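You operate a simulated robot arm through the tools that you are given. There is no shell and no other tool. Be economical: measure what you need, move in short steps, check, and stop when the job is done.

Carry out the task below with a simulated robot arm. There is one attempt and no reset: what you move stays moved.

TASK
Put the gasket pack that says "G 214" from the top of blue table one on top of the green plate and the gasket pack labelled "G 241" on top of the clear jug. Open the drawer four, put the grey pad on the top of the store counter away in the inside of drawer four and shut the four again. Put the mirror on the top of the store counter away on the top of bench two. Any order will do.

Only the result counts: the job must be done as asked and must still hold three seconds after the hand-in. Knocking over, shifting, dropping, spilling or breaking anything else fails it.

THE ROBOT
A 7-joint arm with a fingered hand on a trunk, on a base that drives. Base frame: it is fixed to the floor where the robot stands at the start and does not move with it; the origin is under the middle of the robot, x ahead of it, y to its left, z up; the surface under the hand at the start is at about z = 860. Units: mm, degrees, N and s.
With the tool pointing down near the work surface it reaches from about 360 to 700 mm from the robot's upright axis, wherever it stands. Its first joint turns from -69.0 to 172.0 degrees. Places, roughly: drawer four [8500, 600, 500]; grey pad [6250, -8000, 1000]; inside of drawer four [8500, 600, 500]; mirror [6500, -8000, 1000]; top of bench two [12400, 200, 900]. Payload 3.2 kg.
The tool frame sits at the grasp point between the pads (the TCP): z along the fingers, y along the line on which they close. The tips reach 26 mm beyond it. The gripper opens to 88 mm. The gripper's body begins 30 mm behind the TCP. The gripper is a hand of 5 fingers: y runs from the thumb to the fingers, the wrist lies at [-16, -108, -172] in the tool frame, and closing takes about 1.5 s.
Orientation is told as [roll, pitch, yaw] about the base's x, y, z axes, in that order, counted from this pose: with the fingers straight down and the wrist toward the robot, the tool's x, y and z point along [0, 1, 0], [1, 0, 0] and [0, 0, -1] of the base frame.

THE INTERFACE
- The arm moves only by the tool drive_tool. Its argument "targets" is a list of rows, each an object (a shift or turn left out is 0, a gripper value left out holds the last) with "linear": the shift along the tool's x, y, z in mm, a list of three; "dr": the turn, a rotation vector about the tool's x, y, z in degrees, a list of three. In form: [{"linear": [x, y, z], "dr": [rx, ry, rz]}, ...]. A call has 1 to 8 rows; each row shifts and turns the commanded pose from where the row before left it, along the tool's axes as they then stand. "grip" is the opening in per cent of the stroke, from 0 (shut) to 100 (fully open), set as the call begins (left out, the last holds). Rows are played at 5 a second. More than 50 mm and 8.6 degrees between two rows, or a gripper value outside its range, and nothing of the call is played. A pose out of reach is approached as far as the arm can. The call stops where the force on the tool passes 40 N (or 10 N more than at its start, if that is more) or the arm is blocked; 0.2 s more then pass. The fingers move at their own pace (about 72 mm/s each) and stop on an object; they squeeze with about 33 N. The grip force told is the motor's: it shows also when the fingers shut on nothing. Time passes only in rows, and 0.2 s behind the last, so rows that do not move let the fingers close. The reply holds the time, the measured pose of the TCP, the force on the tool along the base axes, the opening and the grip force, in the units named above and with some noise, with the torque about the TCP (base axes, N m) and any sound that the robot's microphone picked up.
- Cameras (640 x 400 px; columns grow to the right, rows downward): "scene" is now at [131, 15.5, 1428.6]; the picture's right is [0.19, -0.98, 0.00], its down [-0.68, -0.13, -0.72] and it looks along [0.71, 0.14, -0.69] (base axes); focal length 292 px, centre (320, 200). "wrist" rides on the gripper at [67, -97, -117] in the tool frame; the picture's right is [-0.71, 0.33, -0.62], its down [-0.65, -0.65, 0.39] and it looks along [-0.28, 0.68, 0.68] (tool axes); focal length 234 px, centre (320, 200). There is no depth. A picture from a camera that has moved, and an enlarged one, comes with that camera's place and axes in the base frame and with its lens.
- camera(camera): a new picture of that camera. No time passes.
- slide_trunk(by): slides the trunk up (or, below 0, down) by that many mm; the arm and the scene camera ride with it, the base frame stays. It gives what a move gives, with no picture.
- base_move(legs): drives the robot by 1 to 6 legs, each [ahead, left, turn to the left] in mm, mm and degrees, along the robot's own axes; the way and the turn of a leg run together, so that a leg with both is an arc; at most 1500 mm and 180 degrees a leg. The arm and the cameras ride along, it lands a little off, and it stops where it bumps. It gives what a move gives.
- curl_fingers(index, middle, ring, little, thumb_bend, thumb_turn): sets how far each is bent, from 0 (flat) to 1 (curled in); at 0.3 the hand is open as for a grip, at 0.7 the pads meet at the TCP. One left out holds its place. A second passes; each finger stops where it meets its share of the squeeze, and holds until it gets a number again. A gripper value or a shape takes the hand back. It gives what a move gives, with no picture; readings hold the bend of each and the force on index, middle, ring, little, thumb and palm. thumb_turn goes from beside the hand (0) to across from the fingers (1), as for a grip.
- set_grasp(shape): the hand has 5 fingers and takes this shape, open, in about a second: jaw (thumb against the fingers, like two jaws); tri (thumb and two fingers); tip (a fingertip pinch); poke (one finger out to press); point (the index stretched); flat (the hand flat); cup (the hand cupped); fist (a fist). The gripper value then closes the fingers along that shape, each until it touches; the sizes above hold for jaw. It gives what a move gives, with no picture.
- pan_tilt(pan, tilt): turns the head with the scene camera to pan (to the left, within 86 degrees either way) and tilt (down, from -29 to 69), counted from straight ahead of the robot. It gives what a move gives.
- zoom(camera, box): a new picture of the part [left, top, right, bottom] of that camera's present view, enlarged. No time passes.
- job_done(): hands the job in; it is judged then, once.

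Go step by step. Nothing tells you exact positions but the pictures and the camera data: compare them with the known pose of the tool, close in by small moves and look again before you grip or let go. The budget is 165 turns and 128 pictures, counting those below and the enlarged ones. Unless the task says otherwise, let go and move clear before handing in.

The tools are called after "Call:" as name(argument=value, ...) on one line, values as JSON. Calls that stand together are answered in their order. drive_tool: Moves the arm, as the interface text tells. Its arguments: {"type":"object","properties":{"targets":{"type":"array"},"grip":{"type":"number"}},"required":["targets"]} The other tools are called the same way: slide_trunk (by) slides the trunk up or down; set_grasp (shape) gives the hand a shape; curl_fingers (index, middle, ring, little, thumb_bend, thumb_turn) moves the fingers one by one; base_move (legs) drives the base; pan_tilt (pan, tilt) turns the head that bears the scene camera; camera (camera) takes a picture; zoom (camera, box) takes an enlarged picture of a part of a camera's view; job_done () hands the job in.

At the start:

```text
t: 0.0
tcp_pos: [344.6, 186.0, 1220.8]
tcp_rot: [0.1, 0.0, 0.0]
force: [-0.7, 0.4, 0.9]
torque: [0.0, 0.02, 0.02]
width: 87.8
gripper_force: 0.1
shape: jaw
bend: [0.3, 0.3, 0.3, 0.3, 0.3, 0.97]
finger forces: [0.1, 0.0, 0.0, 0.0, 0.1, 0.1]
trunk travel left (down, up): [-750.0, 90.0]
robot x, y, heading: [1.3, -0.7, -0.0]
head pan, tilt: [10.8, 43.6]
```

scene: 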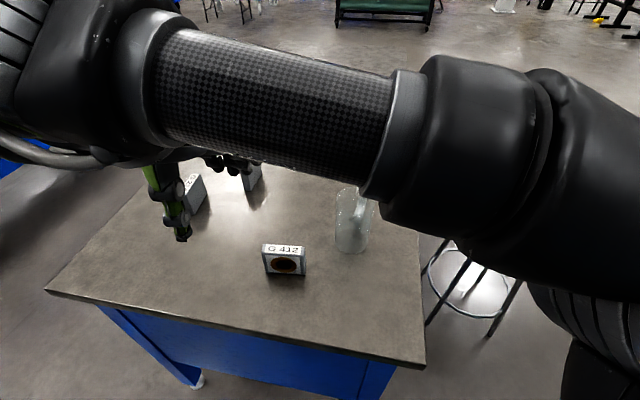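
wrist: 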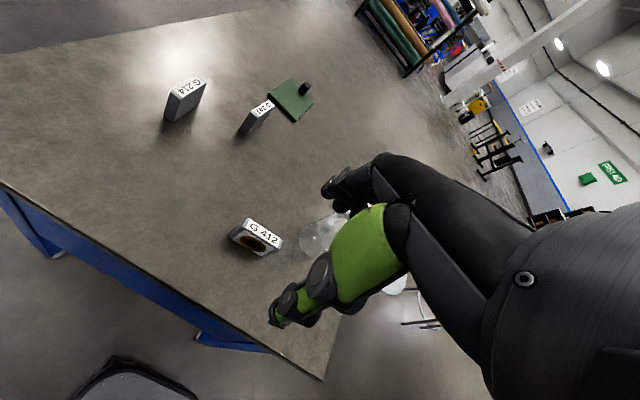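

I see three gasket packs, a green plate and a jug on the table, with the arm blocking much of the scene view. I'll zoom in on the wrist view to read the labels.

Call:
zoom(camera="wrist", box=[140, 50, 380, 200])

Call:
zoom(camera="wrist", box=[200, 160, 400, 285])

```text
2.67 times, centred on (260, 125) of wrist
camera zoom: at [248.6, 253.9, 1338.3], right [0.33, -0.71, 0.62], down [-0.65, -0.65, -0.39], along [0.68, -0.28, -0.68], focal length 624 px, centre (480, 400)
```

zoom: 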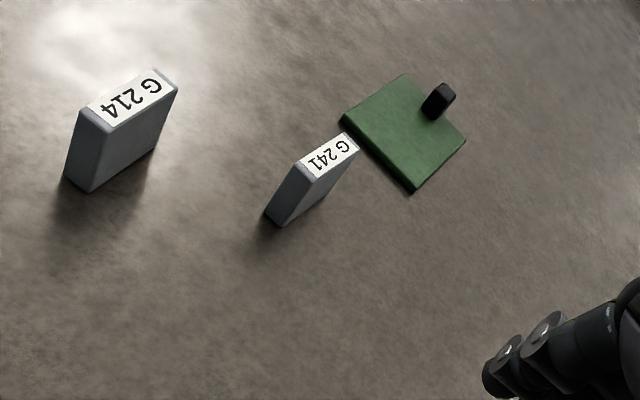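

```text
3.20 times, centred on (300, 222) of wrist
camera zoom: at [248.6, 253.9, 1338.3], right [0.33, -0.71, 0.62], down [-0.65, -0.65, -0.39], along [0.68, -0.28, -0.68], focal length 749 px, centre (384, 128)
```

zoom: 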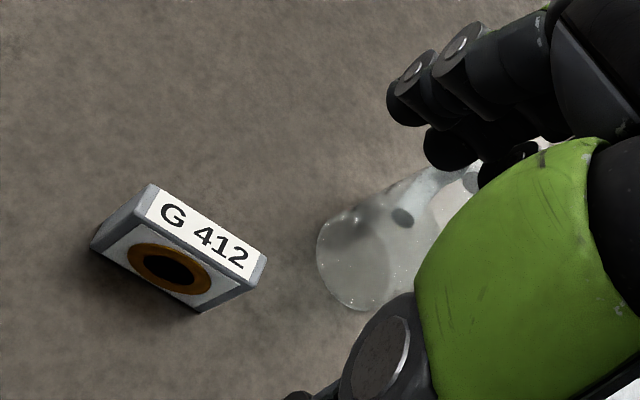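

Text reads clearly: G 214 near (639,460), G 241 near (758,340), and the plate near (995,320). I'll look to the left and ahead to see whether I can work from the table's left side.

Call:
pan_tilt(pan=65, tilt=30)

Call:
camera(camera="scene")

Call:
pan_tilt(pan=-40, tilt=15)

Call:
camera(camera="scene")

```text
t: 1.2
tcp_pos: [345.7, 185.8, 1220.5]
tcp_rot: [0.0, 0.0, 0.1]
force: [-0.1, -0.7, 0.1]
torque: [0.0, -0.01, -0.02]
width: 87.6
gripper_force: 0.1
shape: jaw
bend: [0.3, 0.3, 0.3, 0.3, 0.3, 0.97]
finger forces: [0.0, 0.1, 0.1, 0.1, 0.0, 0.1]
trunk travel left (down, up): [-750.0, 90.0]
robot x, y, heading: [-3.0, -1.2, -0.1]
head pan, tilt: [65.0, 30.0]
```

```text
123 pictures are left
camera scene: at [88.4, 82.0, 1449.2], right [0.91, -0.42, 0.0], down [-0.21, -0.45, -0.87], along [0.37, 0.78, -0.5], focal length 292 px, centre (320, 200)
```

scene: 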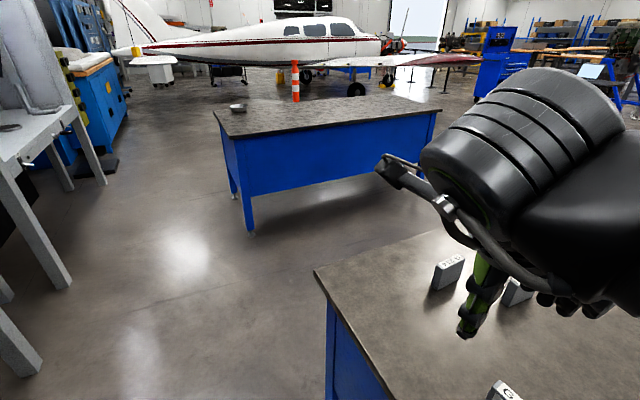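

```text
t: 3.0
tcp_pos: [346.9, 186.3, 1221.0]
tcp_rot: [0.0, 0.0, 0.0]
force: [-0.2, 0.0, 0.2]
torque: [-0.01, 0.01, -0.01]
width: 88.1
gripper_force: 0.1
shape: jaw
bend: [0.3, 0.3, 0.3, 0.3, 0.3, 0.97]
finger forces: [0.0, 0.1, 0.0, 0.0, 0.0, 0.1]
trunk travel left (down, up): [-750.0, 90.0]
robot x, y, heading: [-0.3, -0.3, -0.2]
head pan, tilt: [-40.0, 15.0]
```

```text
122 pictures are left
camera scene: at [121.6, -59.9, 1473.5], right [-0.64, -0.77, 0.0], down [-0.2, 0.17, -0.97], along [0.74, -0.62, -0.26], focal length 292 px, centre (320, 200)
```

scene: 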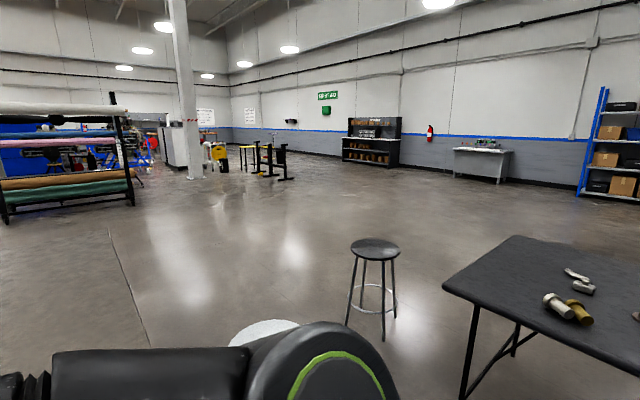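

The aisle to the left is about 1.4 m wide, so I'll drive around to the table's left side, facing -y, and work there.

Call:
base_move(legs=[[-100, 0, 0], [0, 1120, 0], [950, 0, 0], [0, 0, -90]])

Call:
pan_tilt(pan=0, tilt=45)

Call:
camera(camera="scene")

Call:
camera(camera="wrist")

```text
t: 18.0
tcp_pos: [1040.9, 797.2, 1221.4]
tcp_rot: [0.1, -0.1, -89.5]
force: [0.2, 0.2, -0.4]
torque: [0.01, -0.01, -0.03]
width: 87.5
gripper_force: 0.0
shape: jaw
bend: [0.3, 0.3, 0.3, 0.3, 0.3, 0.97]
finger forces: [0.1, 0.1, 0.1, 0.0, 0.1, 0.0]
trunk travel left (down, up): [-750.0, 90.0]
robot x, y, heading: [849.5, 1138.8, -89.6]
head pan, tilt: [-40.0, 15.0]
```

```text
t: 19.1
tcp_pos: [1040.4, 797.6, 1221.9]
tcp_rot: [0.0, -0.1, -89.6]
force: [0.3, -0.4, -0.3]
torque: [0.0, -0.01, 0.01]
width: 88.1
gripper_force: 0.0
shape: jaw
bend: [0.3, 0.3, 0.3, 0.3, 0.3, 0.97]
finger forces: [0.0, 0.0, 0.0, 0.1, 0.0, 0.0]
trunk travel left (down, up): [-750.0, 90.0]
robot x, y, heading: [852.6, 1137.4, -89.5]
head pan, tilt: [0.0, 45.0]
```

```text
121 pictures are left
camera scene: at [851.6, 1009.3, 1426.7], right [-1.0, -0.01, 0.0], down [-0.01, 0.71, -0.71], along [0.01, -0.71, -0.71], focal length 292 px, centre (320, 200)
```

scene: 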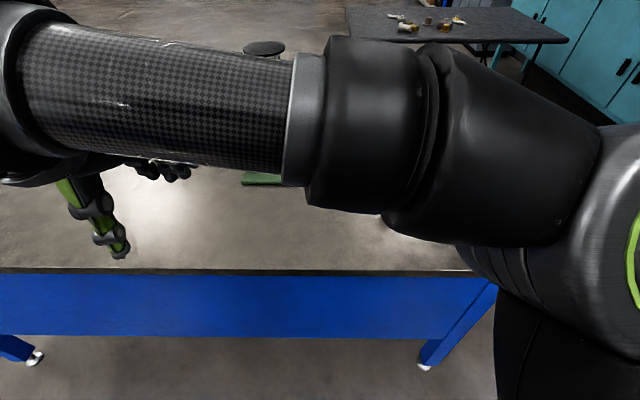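

```text
120 pictures are left
camera wrist: at [1106.6, 895.6, 1338.3], right [-0.7, -0.34, 0.62], down [-0.66, 0.65, -0.39], along [-0.27, -0.68, -0.68], focal length 234 px, centre (320, 200)
```

wrist: 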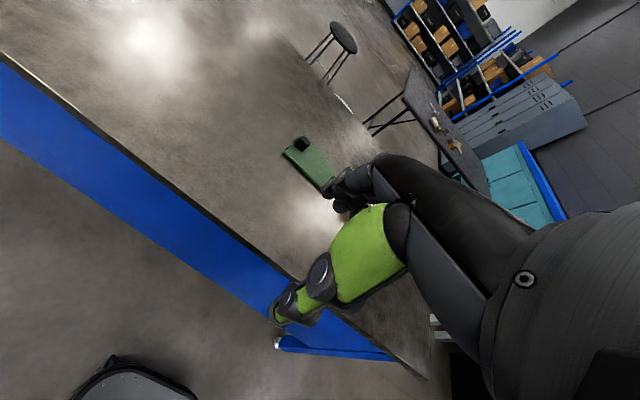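

The table edge is at y≈660 as expected. I'll close in by 140 mm, then move the hand over G 214.

Call:
base_move(legs=[[140, 0, -0.5]])

Call:
drive_tool(targets=[{"linear": [-48, 20, 0]}, {"linear": [-48, 20, 0]}, {"linear": [-48, 20, 0]}, {"linear": [-48, 20, 0]}, {"linear": [-48, 20, 0]}, {"linear": [-48, 20, 0]}, {"linear": [-48, 20, 0]}, {"linear": [-48, 20, 0]}])

Call:
camera(camera="wrist")

Call:
camera(camera="scene")

```text
t: 20.4
tcp_pos: [1037.9, 658.3, 1222.5]
tcp_rot: [-0.1, 0.0, -90.0]
force: [0.2, -0.3, 0.3]
torque: [0.0, 0.04, 0.01]
width: 87.8
gripper_force: 0.1
shape: jaw
bend: [0.3, 0.3, 0.3, 0.3, 0.3, 0.97]
finger forces: [0.1, 0.0, 0.1, 0.1, 0.0, 0.0]
trunk travel left (down, up): [-750.0, 90.0]
robot x, y, heading: [851.6, 1002.6, -90.0]
head pan, tilt: [0.0, 45.0]
```

```text
refused: row 1 steps farther than a row can; nothing moved
```

```text
119 pictures are left
camera wrist: at [1104.8, 756.5, 1338.5], right [-0.71, -0.33, 0.62], down [-0.65, 0.65, -0.39], along [-0.28, -0.68, -0.68], focal length 234 px, centre (320, 200)
```

wrist: 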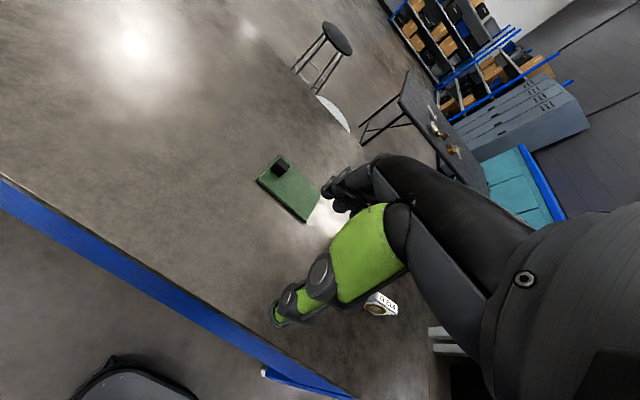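

```text
118 pictures are left
camera scene: at [851.1, 872.6, 1426.7], right [-1.0, 0.0, 0.0], down [0.0, 0.71, -0.71], along [0.0, -0.71, -0.71], focal length 292 px, centre (320, 200)
```

scene: 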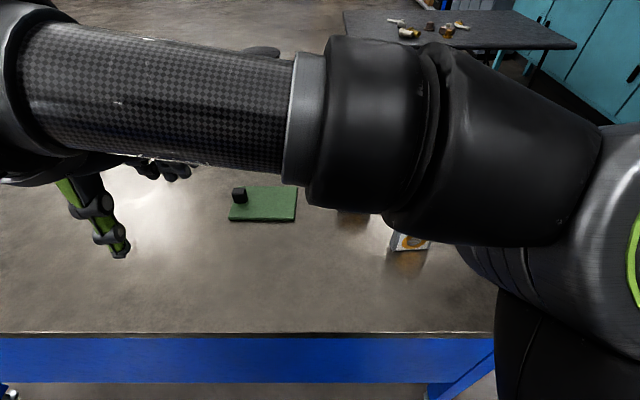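

The plate is confirmed at x 916–1078, y 261–394, with its knob near (1063,328). I'll move the hand over G 214 in smaller steps.

Call:
drive_tool(targets=[{"linear": [-44, 20, 0]}, {"linear": [-44, 20, 0]}, {"linear": [-44, 20, 0]}, {"linear": [-44, 20, 0]}, {"linear": [-44, 20, 0]}, {"linear": [-44, 20, 0]}, {"linear": [-44, 20, 0]}, {"linear": [-44, 20, 0]}])

Call:
camera(camera="wrist")

Call:
camera(camera="scene")

```text
t: 22.2
tcp_pos: [679.9, 497.0, 1226.8]
tcp_rot: [0.0, 0.0, -90.0]
force: [-0.9, -0.3, -0.3]
torque: [0.01, -0.04, -0.03]
width: 87.7
gripper_force: 0.1
shape: jaw
bend: [0.3, 0.3, 0.3, 0.3, 0.3, 0.97]
finger forces: [0.1, 0.1, 0.1, 0.1, 0.0, 0.0]
trunk travel left (down, up): [-750.0, 90.0]
robot x, y, heading: [851.0, 1005.4, -89.9]
head pan, tilt: [0.0, 45.0]
```

```text
117 pictures are left
camera wrist: at [746.9, 593.8, 1343.1], right [-0.71, -0.33, 0.62], down [-0.65, 0.65, -0.39], along [-0.28, -0.68, -0.68], focal length 234 px, centre (320, 200)
```

wrist: 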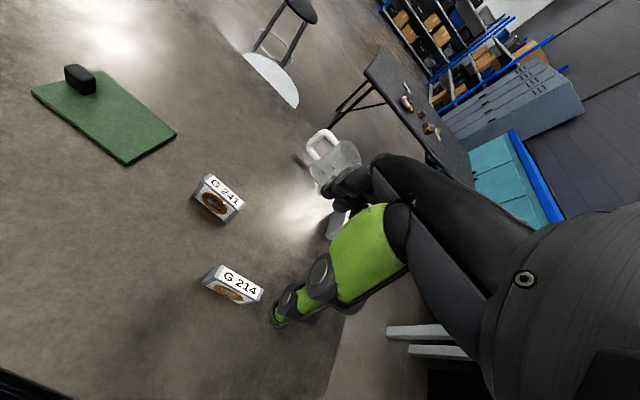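

```text
116 pictures are left
camera scene: at [849.0, 871.7, 1426.6], right [-1.0, 0.0, 0.0], down [0.0, 0.71, -0.71], along [0.0, -0.71, -0.71], focal length 292 px, centre (320, 200)
```

scene: 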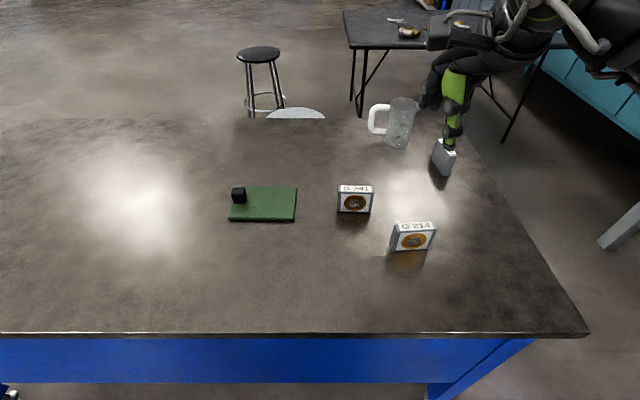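

Now the scene camera sees everything clearly. I'll zoom in to measure the packs and jug.

Call:
zoom(camera="scene", box=[310, 160, 470, 260])

Call:
zoom(camera="scene", box=[340, 80, 468, 160])

Call:
zoom(camera="wrist", box=[180, 120, 404, 260])

```text
4.00 times, centred on (390, 210) of scene
camera zoom: at [849.0, 871.7, 1426.6], right [-1.0, 0.0, 0.0], down [0.0, 0.71, -0.71], along [0.0, -0.71, -0.71], focal length 1170 px, centre (40, 160)
```

zoom: 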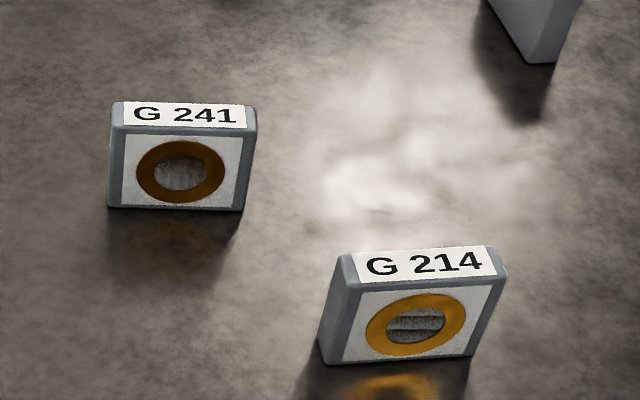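

```text
5.00 times, centred on (404, 120) of scene
camera zoom: at [849.0, 871.7, 1426.6], right [-1.0, 0.0, 0.0], down [0.0, 0.71, -0.71], along [0.0, -0.71, -0.71], focal length 1462 px, centre (-100, 600)
```

zoom: 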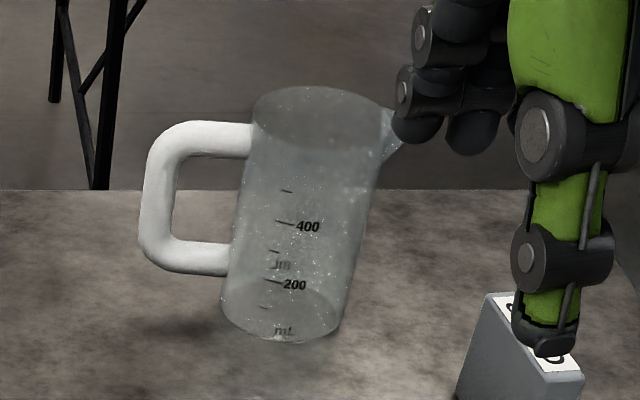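

```text
2.86 times, centred on (292, 190) of wrist
camera zoom: at [746.9, 593.8, 1343.1], right [-0.71, -0.33, 0.62], down [-0.65, 0.65, -0.39], along [-0.28, -0.68, -0.68], focal length 669 px, centre (400, 229)
```

zoom: 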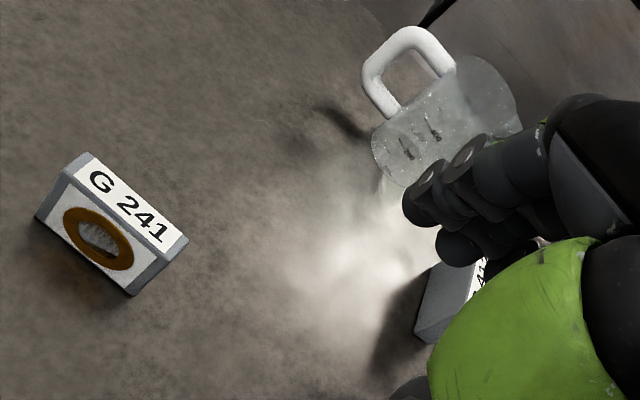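

The packs measure about 86×22×74 mm: G 214 is centred near (638,459), G 241 near (760,340), and the jug is ~80 mm wide with its rim near z 1003. I'll go down above G 214 and check before the final descent.

Call:
drive_tool(targets=[{"linear": [-7, 6, 30]}, {"linear": [-7, 6, 30]}, {"linear": [-7, 6, 30]}, {"linear": [-7, 6, 30]}, {"linear": [-7, 7, 30]}, {"linear": [-7, 7, 30]}, {"linear": [0, 0, 35], "dr": [0, 0, -3]}, {"linear": [0, 0, 20]}], grip=100)

Call:
camera(camera="scene")

Call:
camera(camera="wrist")

```text
t: 24.0
tcp_pos: [644.6, 460.9, 986.9]
tcp_rot: [0.0, 0.0, -87.0]
force: [0.3, -0.8, 0.6]
torque: [0.01, 0.0, -0.02]
width: 87.9
gripper_force: 0.1
shape: jaw
bend: [0.3, 0.3, 0.3, 0.3, 0.3, 0.97]
finger forces: [0.0, 0.0, 0.0, 0.1, 0.0, 0.0]
trunk travel left (down, up): [-750.0, 90.0]
robot x, y, heading: [850.6, 1004.4, -89.8]
head pan, tilt: [0.0, 45.0]
```

```text
112 pictures are left
camera scene: at [851.0, 872.0, 1426.7], right [-1.0, 0.0, 0.0], down [0.0, 0.71, -0.71], along [0.0, -0.71, -0.71], focal length 292 px, centre (320, 200)
```

scene: 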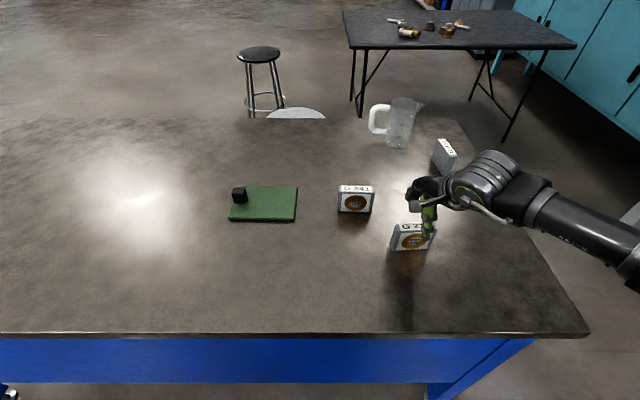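

```text
111 pictures are left
camera wrist: at [706.5, 562.5, 1104.6], right [-0.69, -0.37, 0.62], down [-0.68, 0.62, -0.39], along [-0.24, -0.69, -0.68], focal length 234 px, centre (320, 200)
```

wrist: 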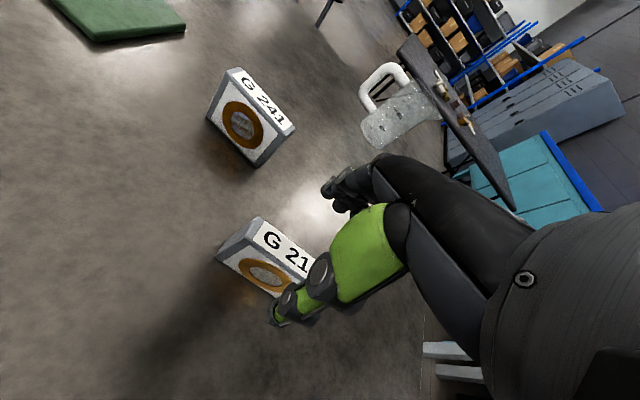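

The hand lines up over G 214. I'll do the last descent to z≈915 and close.

Call:
drive_tool(targets=[{"linear": [-6, 1, 15]}, {"linear": [0, 0, 20]}, {"linear": [0, 0, 20]}, {"linear": [0, 0, 16]}])

Call:
zoom(camera="scene", box=[340, 160, 500, 260])

```text
t: 25.0
tcp_pos: [636.5, 459.1, 916.3]
tcp_rot: [0.0, -0.1, -87.0]
force: [-0.7, 0.0, 0.1]
torque: [0.03, 0.03, 0.0]
width: 87.7
gripper_force: 0.1
shape: jaw
bend: [0.3, 0.3, 0.3, 0.3, 0.3, 0.97]
finger forces: [0.0, 0.0, 0.0, 0.1, 0.1, 0.0]
trunk travel left (down, up): [-750.0, 90.0]
robot x, y, heading: [852.2, 1003.8, -89.7]
head pan, tilt: [0.0, 45.0]
```

```text
4.00 times, centred on (420, 210) of scene
camera zoom: at [850.8, 871.9, 1426.6], right [-1.0, 0.0, 0.0], down [0.0, 0.71, -0.71], along [0.0, -0.71, -0.71], focal length 1170 px, centre (-80, 160)
```

zoom: 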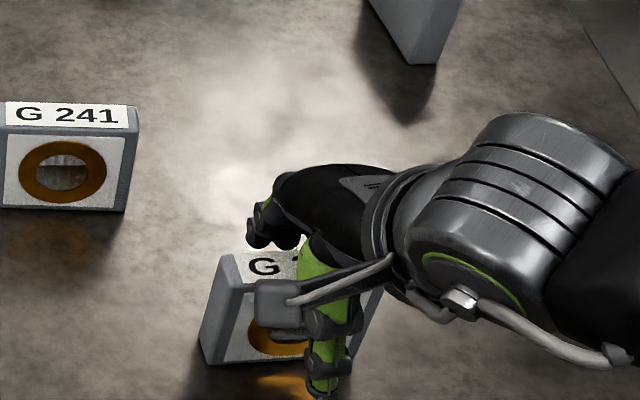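

The thumb is in front and the fingers behind the pack, so I'll close the grip.

Call:
drive_tool(targets=[{}, {}, {}, {}, {}, {}, {}, {}], grip=0)

Call:
zoom(camera="scene", box=[340, 160, 500, 260])

```text
t: 26.8
tcp_pos: [637.4, 461.2, 915.1]
tcp_rot: [0.0, 0.0, -87.1]
force: [-0.1, 0.9, 0.0]
torque: [0.0, -0.02, 0.01]
width: 18.6
gripper_force: 33.0
shape: jaw
bend: [0.62, 0.58, 0.72, 0.67, 0.48, 1.0]
finger forces: [17.3, 8.0, 3.3, 1.6, 30.3, 0.0]
trunk travel left (down, up): [-750.0, 90.0]
robot x, y, heading: [847.4, 1008.5, -89.9]
head pan, tilt: [0.0, 45.0]
```

```text
4.00 times, centred on (420, 210) of scene
camera zoom: at [850.9, 872.1, 1426.6], right [-1.0, 0.0, 0.0], down [0.0, 0.71, -0.71], along [0.0, -0.71, -0.71], focal length 1170 px, centre (-80, 160)
```

zoom: 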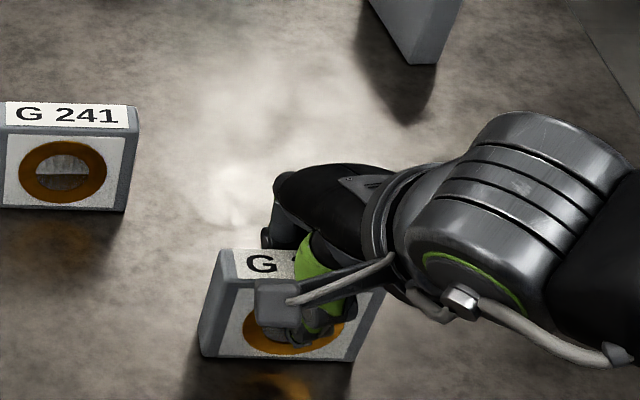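

The pack is gripped (33 N). I'll lift 150 mm and carry it over the plate.

Call:
drive_tool(targets=[{"linear": [0, 0, -30]}, {"linear": [0, 0, -40]}, {"linear": [0, 0, -40]}, {"linear": [0, 0, -40], "dr": [0, 0, 3]}, {"linear": [40, 17, 0]}, {"linear": [40, 17, 0]}, {"linear": [40, 17, 0]}, {"linear": [40, 17, 0]}])

Call:
drive_tool(targets=[{"linear": [40, 17, 0]}, {"linear": [40, 17, 0]}, {"linear": [40, 17, 0]}, {"linear": [40, 16, 0]}, {}])

Call:
camera(camera="scene")

Call:
camera(camera="wrist")

```text
t: 28.6
tcp_pos: [799.5, 386.9, 1064.5]
tcp_rot: [0.0, 0.2, -90.0]
force: [0.0, -0.1, -1.1]
torque: [0.01, 0.06, -0.02]
width: 18.3
gripper_force: 33.1
shape: jaw
bend: [0.62, 0.58, 0.72, 0.68, 0.48, 1.0]
finger forces: [17.4, 8.0, 3.4, 1.2, 29.9, 0.1]
trunk travel left (down, up): [-750.0, 90.0]
robot x, y, heading: [851.0, 1003.5, -89.9]
head pan, tilt: [0.0, 45.0]
```

```text
t: 29.8
tcp_pos: [936.0, 335.3, 1062.7]
tcp_rot: [0.0, 0.2, -90.0]
force: [0.0, 0.3, 0.0]
torque: [0.0, 0.01, -0.01]
width: 18.0
gripper_force: 33.2
shape: jaw
bend: [0.62, 0.58, 0.72, 0.68, 0.48, 1.0]
finger forces: [17.3, 7.9, 3.3, 1.2, 29.8, 0.1]
out of reach, approached as far as the arm can: row 4
trunk travel left (down, up): [-750.0, 90.0]
robot x, y, heading: [849.2, 1003.8, -90.2]
head pan, tilt: [0.0, 45.0]
```

```text
108 pictures are left
camera scene: at [850.0, 871.8, 1426.6], right [-1.0, 0.0, 0.0], down [0.0, 0.71, -0.71], along [0.0, -0.71, -0.71], focal length 292 px, centre (320, 200)
```

scene: 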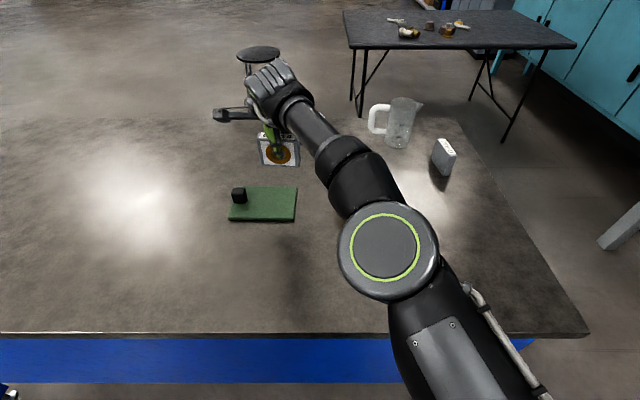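

```text
107 pictures are left
camera wrist: at [1003.9, 431.6, 1179.9], right [-0.71, -0.33, 0.62], down [-0.65, 0.65, -0.39], along [-0.28, -0.68, -0.68], focal length 234 px, centre (320, 200)
```

wrist: 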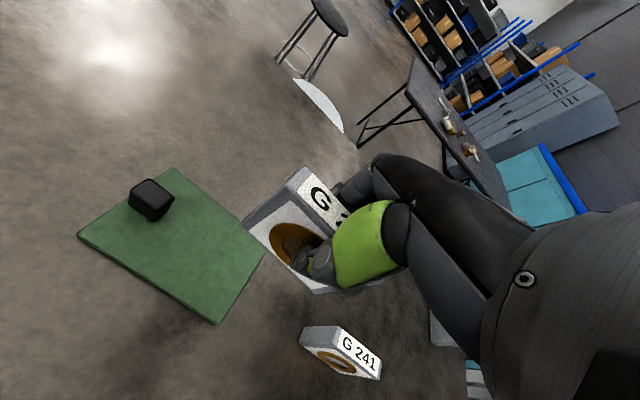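

The arm is at its reach limit, so I'll strafe the base 32 mm to its left (+x) and then lower the pack.

Call:
base_move(legs=[[0, 32, 0]])

Call:
slide_trunk(by=-100)

Call:
camera(camera="scene")

Call:
camera(camera="wrist")

```text
t: 30.6
tcp_pos: [967.1, 334.3, 1062.8]
tcp_rot: [0.0, 0.1, -90.0]
force: [-0.7, 0.3, -0.6]
torque: [0.01, -0.03, 0.0]
width: 18.4
gripper_force: 32.9
shape: jaw
bend: [0.62, 0.58, 0.72, 0.68, 0.48, 1.0]
finger forces: [17.2, 7.9, 3.3, 1.2, 29.7, 0.0]
trunk travel left (down, up): [-750.0, 90.0]
robot x, y, heading: [882.1, 1004.1, -90.0]
head pan, tilt: [0.0, 45.0]
```

```text
t: 32.0
tcp_pos: [968.4, 334.5, 963.3]
tcp_rot: [0.1, -0.1, -90.0]
force: [0.4, 0.2, 0.0]
torque: [0.02, -0.03, 0.01]
width: 18.2
gripper_force: 32.8
shape: jaw
bend: [0.62, 0.58, 0.72, 0.68, 0.48, 1.0]
finger forces: [17.4, 8.0, 3.4, 1.1, 29.7, 0.0]
trunk travel left (down, up): [-650.0, 190.0]
robot x, y, heading: [884.9, 1001.6, -90.1]
head pan, tilt: [0.0, 45.0]
```

```text
106 pictures are left
camera scene: at [882.7, 872.1, 1326.7], right [-1.0, 0.0, 0.0], down [0.0, 0.71, -0.71], along [0.0, -0.71, -0.71], focal length 292 px, centre (320, 200)
```

scene: 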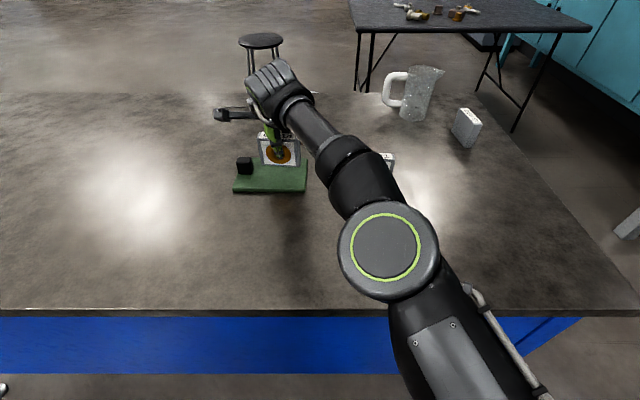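

```text
105 pictures are left
camera wrist: at [1036.2, 431.7, 1080.4], right [-0.71, -0.33, 0.62], down [-0.65, 0.65, -0.39], along [-0.28, -0.68, -0.68], focal length 234 px, centre (320, 200)
```

wrist: 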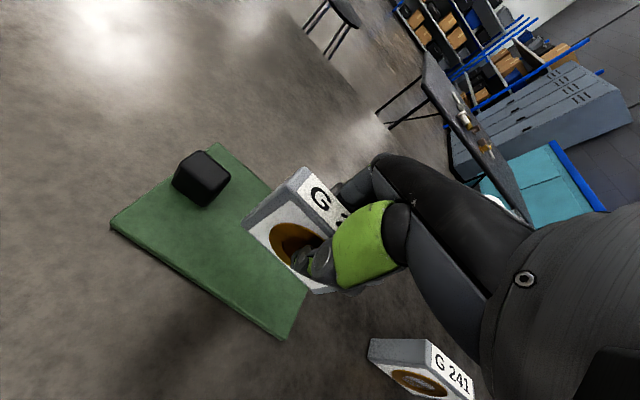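

The pack sits above the near part of the plate, clear of the knob, with its bottom at about z 908. I'll lower it with small arm steps until contact.

Call:
drive_tool(targets=[{"linear": [0, 0, 10]}, {"linear": [0, 0, 6]}, {"linear": [0, 0, 4]}, {"linear": [0, 0, 3]}, {"linear": [0, 0, 2]}])

Call:
zoom(camera="scene", box=[210, 110, 338, 190])

Call:
zoom(camera="wrist", box=[100, 100, 420, 300])

```text
t: 33.2
tcp_pos: [969.4, 334.1, 937.4]
tcp_rot: [0.0, 0.0, -90.1]
force: [0.1, 0.2, -0.7]
torque: [0.02, -0.02, 0.03]
width: 18.2
gripper_force: 32.8
shape: jaw
bend: [0.62, 0.58, 0.72, 0.68, 0.48, 1.0]
finger forces: [17.3, 7.9, 3.4, 1.2, 29.7, 0.0]
trunk travel left (down, up): [-650.0, 190.0]
robot x, y, heading: [883.9, 1005.6, -89.9]
head pan, tilt: [0.0, 45.0]
```

```text
5.00 times, centred on (274, 150) of scene
camera zoom: at [882.7, 871.9, 1326.6], right [-1.0, 0.0, 0.0], down [0.0, 0.71, -0.71], along [0.0, -0.71, -0.71], focal length 1462 px, centre (550, 450)
```

zoom: 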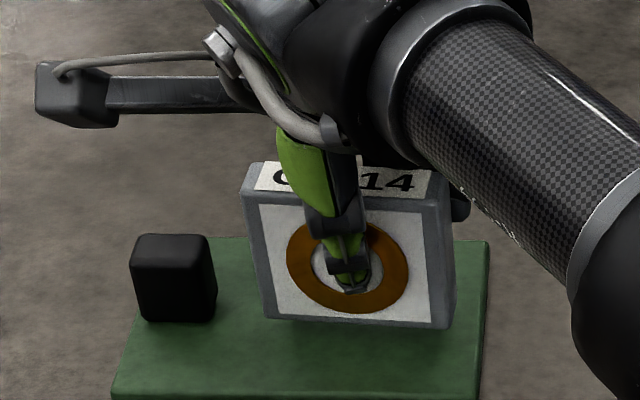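

```text
2.00 times, centred on (260, 200) of wrist
camera zoom: at [1036.7, 432.2, 1055.0], right [-0.71, -0.33, 0.62], down [-0.65, 0.65, -0.39], along [-0.28, -0.68, -0.68], focal length 468 px, centre (440, 200)
```

zoom: 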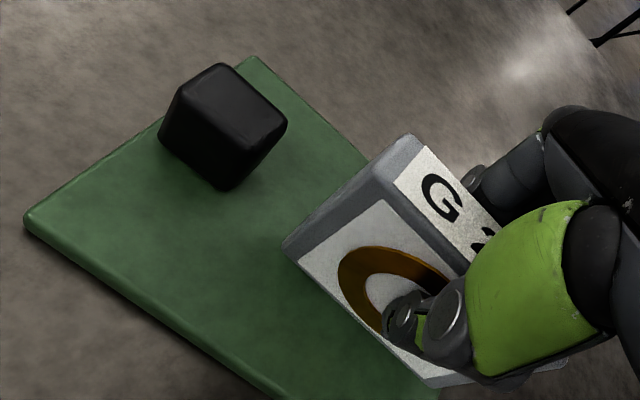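

Still slightly above the plate; I'll lower further in 3 mm steps.

Call:
drive_tool(targets=[{"linear": [0, 0, 2]}, {"linear": [0, 0, 2]}, {"linear": [0, 0, 2]}, {"linear": [0, 0, 1.5]}, {"linear": [0, 0, 1.5]}])

Call:
zoom(camera="scene", box=[210, 110, 338, 190])

```text
t: 34.4
tcp_pos: [970.3, 333.1, 929.0]
tcp_rot: [0.0, -0.1, -90.1]
force: [0.7, -0.3, -0.7]
torque: [-0.04, -0.02, 0.0]
width: 17.9
gripper_force: 33.7
shape: jaw
bend: [0.62, 0.58, 0.72, 0.68, 0.48, 1.0]
finger forces: [17.3, 7.9, 3.3, 1.3, 29.7, 0.1]
trunk travel left (down, up): [-650.0, 190.0]
robot x, y, heading: [885.6, 1005.4, -90.1]
head pan, tilt: [0.0, 45.0]
```

```text
5.00 times, centred on (274, 150) of scene
camera zoom: at [882.7, 871.9, 1326.6], right [-1.0, 0.0, 0.0], down [0.0, 0.71, -0.71], along [0.0, -0.71, -0.71], focal length 1462 px, centre (550, 450)
```

zoom: 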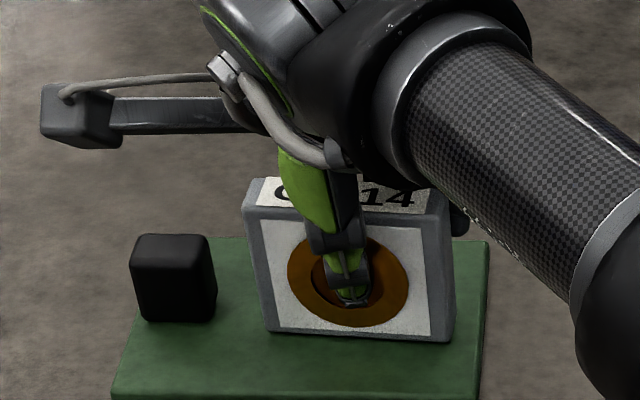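

Call:
drive_tool(targets=[{"linear": [0, 0, 1]}, {"linear": [0, 0, 1]}, {"linear": [0, 0, 1]}, {"linear": [0, 0, 1]}])

Call:
zoom(camera="scene", box=[210, 110, 338, 190])

```text
t: 35.4
tcp_pos: [969.1, 333.6, 927.2]
tcp_rot: [-0.1, -0.2, -90.1]
force: [-0.2, -0.5, 6.8]
torque: [0.02, -0.08, 0.04]
width: 18.5
gripper_force: 33.3
shape: jaw
bend: [0.62, 0.58, 0.72, 0.68, 0.48, 1.0]
finger forces: [18.3, 8.3, 3.4, 1.6, 31.1, 0.0]
trunk travel left (down, up): [-650.0, 190.0]
robot x, y, heading: [883.0, 1000.2, -90.0]
head pan, tilt: [0.0, 45.0]
```

```text
5.00 times, centred on (274, 150) of scene
camera zoom: at [882.6, 873.1, 1326.9], right [-1.0, 0.0, 0.0], down [0.0, 0.71, -0.71], along [0.0, -0.71, -0.71], focal length 1462 px, centre (550, 450)
```

zoom: 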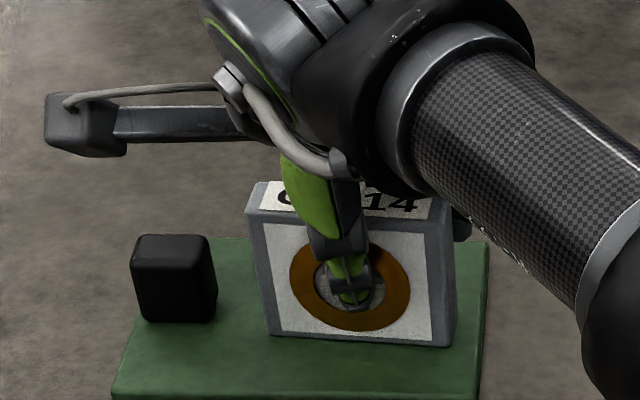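

The pack has touched down (contact force 6.8 N). I'll open the hand and check.

Call:
drive_tool(targets=[{}, {}, {}, {}, {}, {}, {}], grip=100)

Call:
zoom(camera="scene", box=[210, 110, 338, 190])

```text
t: 37.0
tcp_pos: [969.4, 334.1, 926.2]
tcp_rot: [0.1, 0.0, -90.0]
force: [0.2, -0.7, 0.1]
torque: [-0.01, 0.01, 0.03]
width: 87.6
gripper_force: 0.1
shape: jaw
bend: [0.3, 0.3, 0.3, 0.3, 0.3, 0.97]
finger forces: [0.0, 0.1, 0.1, 0.0, 0.0, 0.1]
trunk travel left (down, up): [-650.0, 190.0]
robot x, y, heading: [882.6, 1000.5, -89.8]
head pan, tilt: [0.0, 45.0]
```

```text
5.00 times, centred on (274, 150) of scene
camera zoom: at [882.7, 872.1, 1326.6], right [-1.0, 0.0, 0.0], down [0.0, 0.71, -0.71], along [0.0, -0.71, -0.71], focal length 1462 px, centre (550, 450)
```

zoom: 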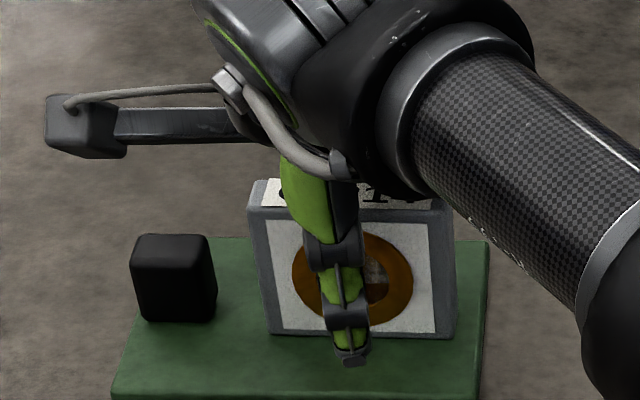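

The pack stands on the plate and is free. I'll rise, move over G 241 and look.

Call:
slide_trunk(by=100)

Call:
drive_tool(targets=[{"linear": [-35, -3, 0]}, {"linear": [-35, -3, 0]}, {"linear": [-35, 0, 0]}, {"linear": [-35, 0, 0]}, {"linear": [-35, 0, 0]}, {"linear": [-34, 0, 0]}])

Call:
zoom(camera="scene", box=[220, 110, 460, 260])

Call:
camera(camera="wrist")

```text
t: 38.3
tcp_pos: [968.9, 332.6, 1025.1]
tcp_rot: [0.0, 0.0, -90.0]
force: [-0.5, 1.0, 0.2]
torque: [0.02, 0.01, 0.01]
width: 87.6
gripper_force: 0.0
shape: jaw
bend: [0.3, 0.3, 0.3, 0.3, 0.3, 0.97]
finger forces: [0.0, 0.0, 0.0, 0.0, 0.0, 0.1]
trunk travel left (down, up): [-750.0, 90.0]
robot x, y, heading: [884.0, 1008.5, -90.0]
head pan, tilt: [0.0, 45.0]
```

```text
t: 39.7
tcp_pos: [759.3, 339.8, 1025.2]
tcp_rot: [0.1, 0.0, -90.0]
force: [-1.1, 0.1, 0.7]
torque: [-0.01, -0.01, 0.02]
width: 87.4
gripper_force: 0.0
shape: jaw
bend: [0.3, 0.3, 0.3, 0.3, 0.3, 0.97]
finger forces: [0.0, 0.0, 0.1, 0.1, 0.0, 0.0]
trunk travel left (down, up): [-750.0, 90.0]
robot x, y, heading: [886.2, 1002.3, -90.2]
head pan, tilt: [0.0, 45.0]
```

```text
2.67 times, centred on (340, 185) of scene
camera zoom: at [881.1, 872.1, 1426.6], right [-1.0, 0.0, 0.0], down [0.0, 0.71, -0.71], along [0.0, -0.71, -0.71], focal length 780 px, centre (267, 240)
```

zoom: 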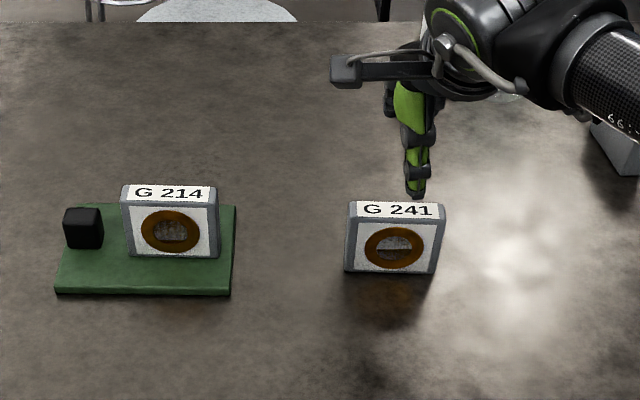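

```text
98 pictures are left
camera wrist: at [826.8, 436.7, 1142.3], right [-0.71, -0.33, 0.62], down [-0.65, 0.65, -0.39], along [-0.28, -0.68, -0.68], focal length 234 px, centre (320, 200)
```

wrist: 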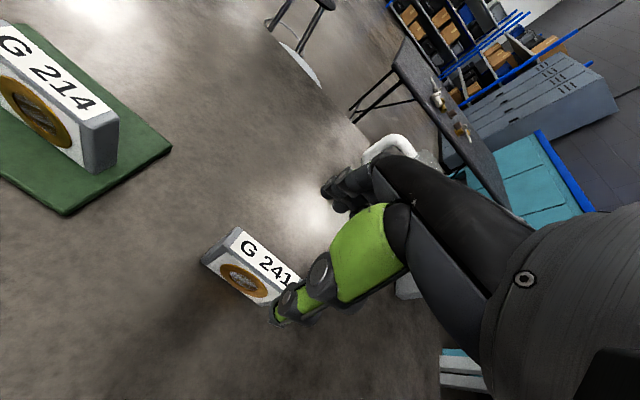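

G 241 is centred near (760,339), turned about -2.6°. I'll descend and grip.

Call:
drive_tool(targets=[{"linear": [1, 0, 30], "dr": [0, 0, 2.6]}, {"linear": [0, 0, 30]}, {"linear": [0, 0, 30]}, {"linear": [0, 0, 20]}, {}])

Call:
zoom(camera="scene", box=[290, 140, 450, 240])

```text
t: 40.9
tcp_pos: [759.8, 340.3, 914.0]
tcp_rot: [0.0, 0.0, -92.6]
force: [0.4, 0.4, -0.1]
torque: [-0.07, 0.02, 0.02]
width: 87.8
gripper_force: 0.1
shape: jaw
bend: [0.3, 0.3, 0.3, 0.3, 0.3, 0.97]
finger forces: [0.0, 0.1, 0.0, 0.0, 0.1, 0.0]
trunk travel left (down, up): [-750.0, 90.0]
robot x, y, heading: [881.9, 1002.5, -90.1]
head pan, tilt: [0.0, 45.0]
```

```text
4.00 times, centred on (370, 190) of scene
camera zoom: at [882.7, 872.4, 1426.7], right [-1.0, 0.0, 0.0], down [0.0, 0.71, -0.71], along [0.0, -0.71, -0.71], focal length 1170 px, centre (120, 240)
```

zoom: 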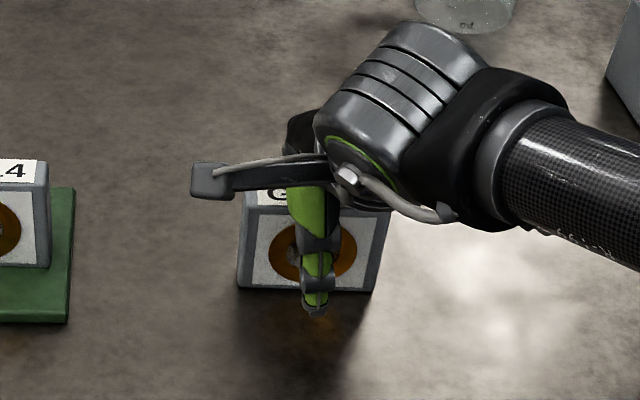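

Call:
drive_tool(targets=[{}, {}, {}, {}, {}, {}, {}, {}], grip=0)

Call:
drive_tool(targets=[{"linear": [0, 0, -30]}, {"linear": [0, 0, -45]}, {"linear": [0, 0, -45]}, {"linear": [0, 0, -45]}, {"linear": [0, -20, -40], "dr": [0, 0, -2.6]}, {"linear": [0, -30, -30]}, {"linear": [0, -48, 0]}, {"linear": [0, -48, 0]}])

Call:
camera(camera="scene")

```text
t: 42.7
tcp_pos: [760.5, 341.0, 913.4]
tcp_rot: [0.0, 0.0, -92.6]
force: [-0.1, 0.3, 0.2]
torque: [0.0, -0.01, 0.02]
width: 18.5
gripper_force: 33.0
shape: jaw
bend: [0.61, 0.58, 0.72, 0.67, 0.48, 1.0]
finger forces: [17.0, 8.0, 3.3, 1.5, 30.1, 0.0]
trunk travel left (down, up): [-750.0, 90.0]
robot x, y, heading: [882.5, 1006.1, -89.7]
head pan, tilt: [0.0, 45.0]
```

```text
t: 44.5
tcp_pos: [760.8, 487.2, 1152.2]
tcp_rot: [-0.1, 0.0, -90.2]
force: [0.0, -0.5, -0.1]
torque: [-0.03, -0.04, -0.01]
width: 18.7
gripper_force: 32.8
shape: jaw
bend: [0.61, 0.58, 0.72, 0.67, 0.48, 1.0]
finger forces: [17.3, 8.2, 3.2, 1.2, 29.9, 0.1]
trunk travel left (down, up): [-750.0, 90.0]
robot x, y, heading: [881.0, 1003.6, -90.0]
head pan, tilt: [0.0, 45.0]
```

```text
96 pictures are left
camera scene: at [882.1, 874.3, 1426.9], right [-1.0, 0.0, 0.0], down [0.0, 0.71, -0.71], along [0.0, -0.71, -0.71], focal length 292 px, centre (320, 200)
```

scene: 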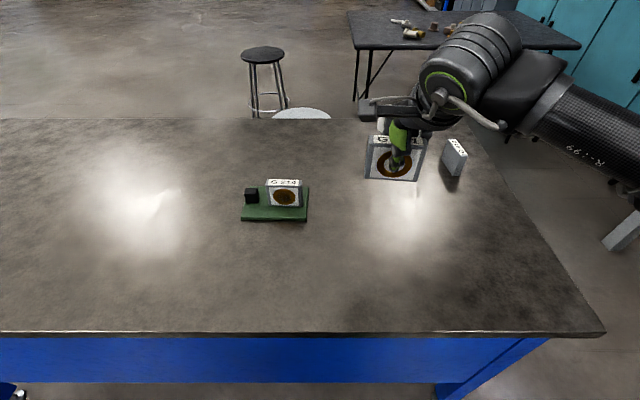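

G 241 is held securely. I'll drive back around to the front side of the table.

Call:
base_move(legs=[[-150, 0, 0], [0, 0, 90], [-960, 0, 0], [0, -1150, 0]])

Call:
camera(camera="scene")

Call:
camera(camera="wrist")

```text
t: 59.7
tcp_pos: [441.9, -123.6, 1150.8]
tcp_rot: [0.0, 0.0, -1.4]
force: [-0.4, -1.1, -0.7]
torque: [-0.01, 0.0, 0.0]
width: 18.7
gripper_force: 32.8
shape: jaw
bend: [0.61, 0.58, 0.72, 0.68, 0.48, 1.0]
finger forces: [17.0, 8.1, 3.3, 1.2, 29.4, 0.1]
trunk travel left (down, up): [-750.0, 90.0]
robot x, y, heading: [-76.7, 11.1, -1.1]
head pan, tilt: [0.0, 45.0]
```

```text
95 pictures are left
camera scene: at [57.0, 6.4, 1426.6], right [-0.02, -1.0, 0.0], down [-0.71, 0.02, -0.71], along [0.71, -0.02, -0.71], focal length 292 px, centre (320, 200)
```

scene: 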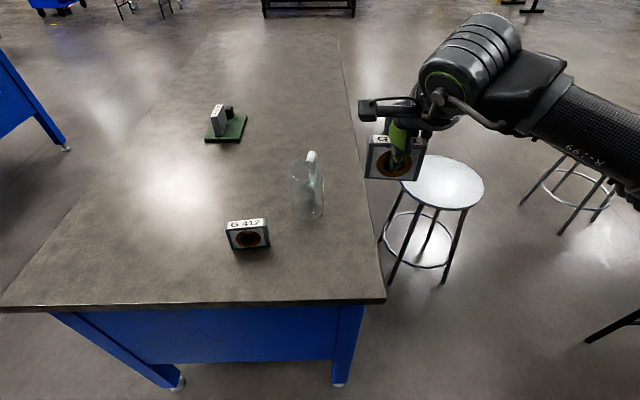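

```text
94 pictures are left
camera wrist: at [347.0, -54.3, 1267.8], right [0.31, -0.72, 0.62], down [-0.67, -0.63, -0.39], along [0.67, -0.3, -0.68], focal length 234 px, centre (320, 200)
```

wrist: 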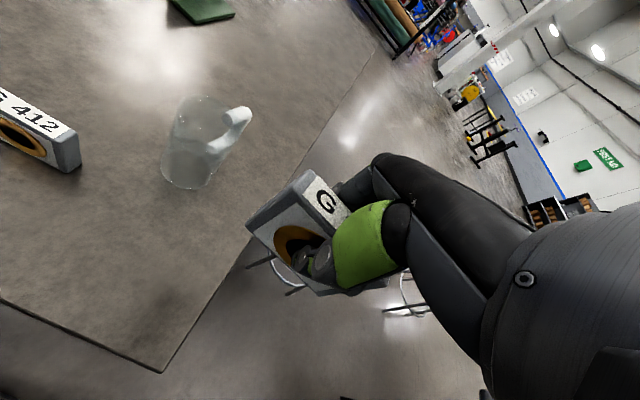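

I'm back in front, with the jug visible. I'll move 75 mm ahead, straighten the heading and measure the jug's rim.

Call:
base_move(legs=[[72, 0, 1.1]])

Call:
zoom(camera="scene", box=[240, 120, 400, 220])

Call:
zoom(camera="wrist", box=[80, 60, 320, 210])

```text
t: 60.7
tcp_pos: [515.0, -117.6, 1151.3]
tcp_rot: [0.1, -0.1, -0.6]
force: [-0.2, -0.1, 0.0]
torque: [0.0, 0.0, -0.02]
width: 18.4
gripper_force: 32.8
shape: jaw
bend: [0.61, 0.58, 0.72, 0.68, 0.48, 1.0]
finger forces: [17.0, 8.1, 3.3, 1.2, 29.5, 0.0]
trunk travel left (down, up): [-750.0, 90.0]
robot x, y, heading: [-2.8, 8.6, -0.8]
head pan, tilt: [0.0, 45.0]
```

```text
4.00 times, centred on (320, 170) of scene
camera zoom: at [128.6, 7.4, 1426.6], right [-0.01, -1.0, 0.0], down [-0.71, 0.01, -0.71], along [0.71, -0.01, -0.71], focal length 1170 px, centre (320, 320)
```

zoom: 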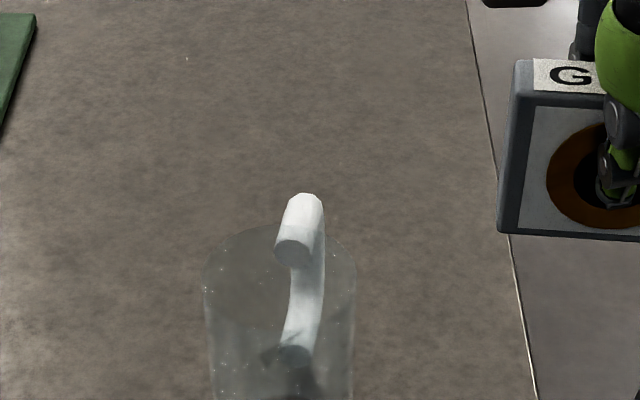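

```text
2.67 times, centred on (200, 135) of wrist
camera zoom: at [419.4, -48.7, 1267.8], right [0.33, -0.71, 0.62], down [-0.66, -0.64, -0.39], along [0.68, -0.29, -0.68], focal length 624 px, centre (640, 373)
```

zoom: 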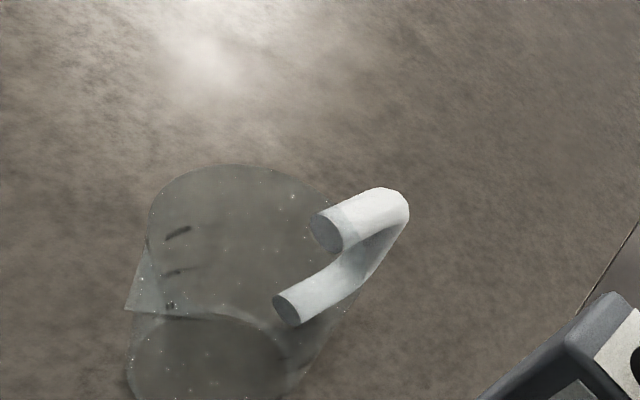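

Call:
zoom(camera="scene", box=[268, 160, 364, 220])

Call:
zoom(camera="scene", box=[268, 190, 364, 250])

```text
6.67 times, centred on (316, 190) of scene
camera zoom: at [128.6, 7.4, 1426.6], right [-0.01, -1.0, 0.0], down [-0.71, 0.01, -0.71], along [0.71, -0.01, -0.71], focal length 1950 px, centre (347, 267)
```

zoom: 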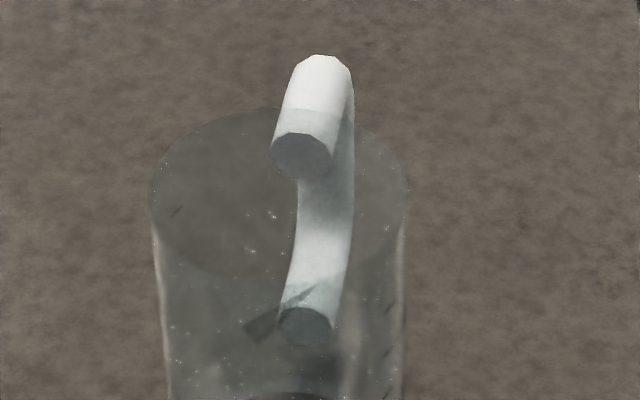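

```text
6.67 times, centred on (316, 220) of scene
camera zoom: at [128.6, 7.4, 1426.6], right [-0.01, -1.0, 0.0], down [-0.71, 0.01, -0.71], along [0.71, -0.01, -0.71], focal length 1950 px, centre (347, 67)
```

zoom: 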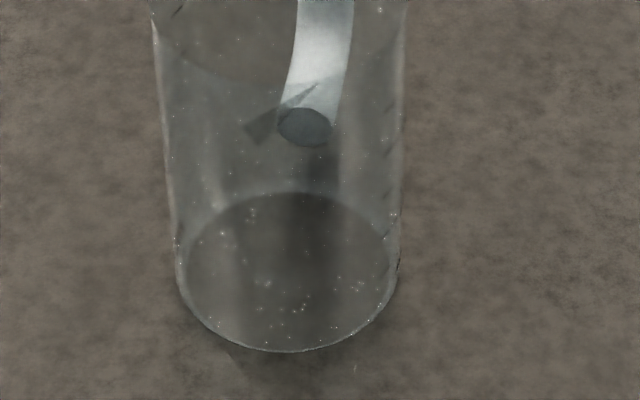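

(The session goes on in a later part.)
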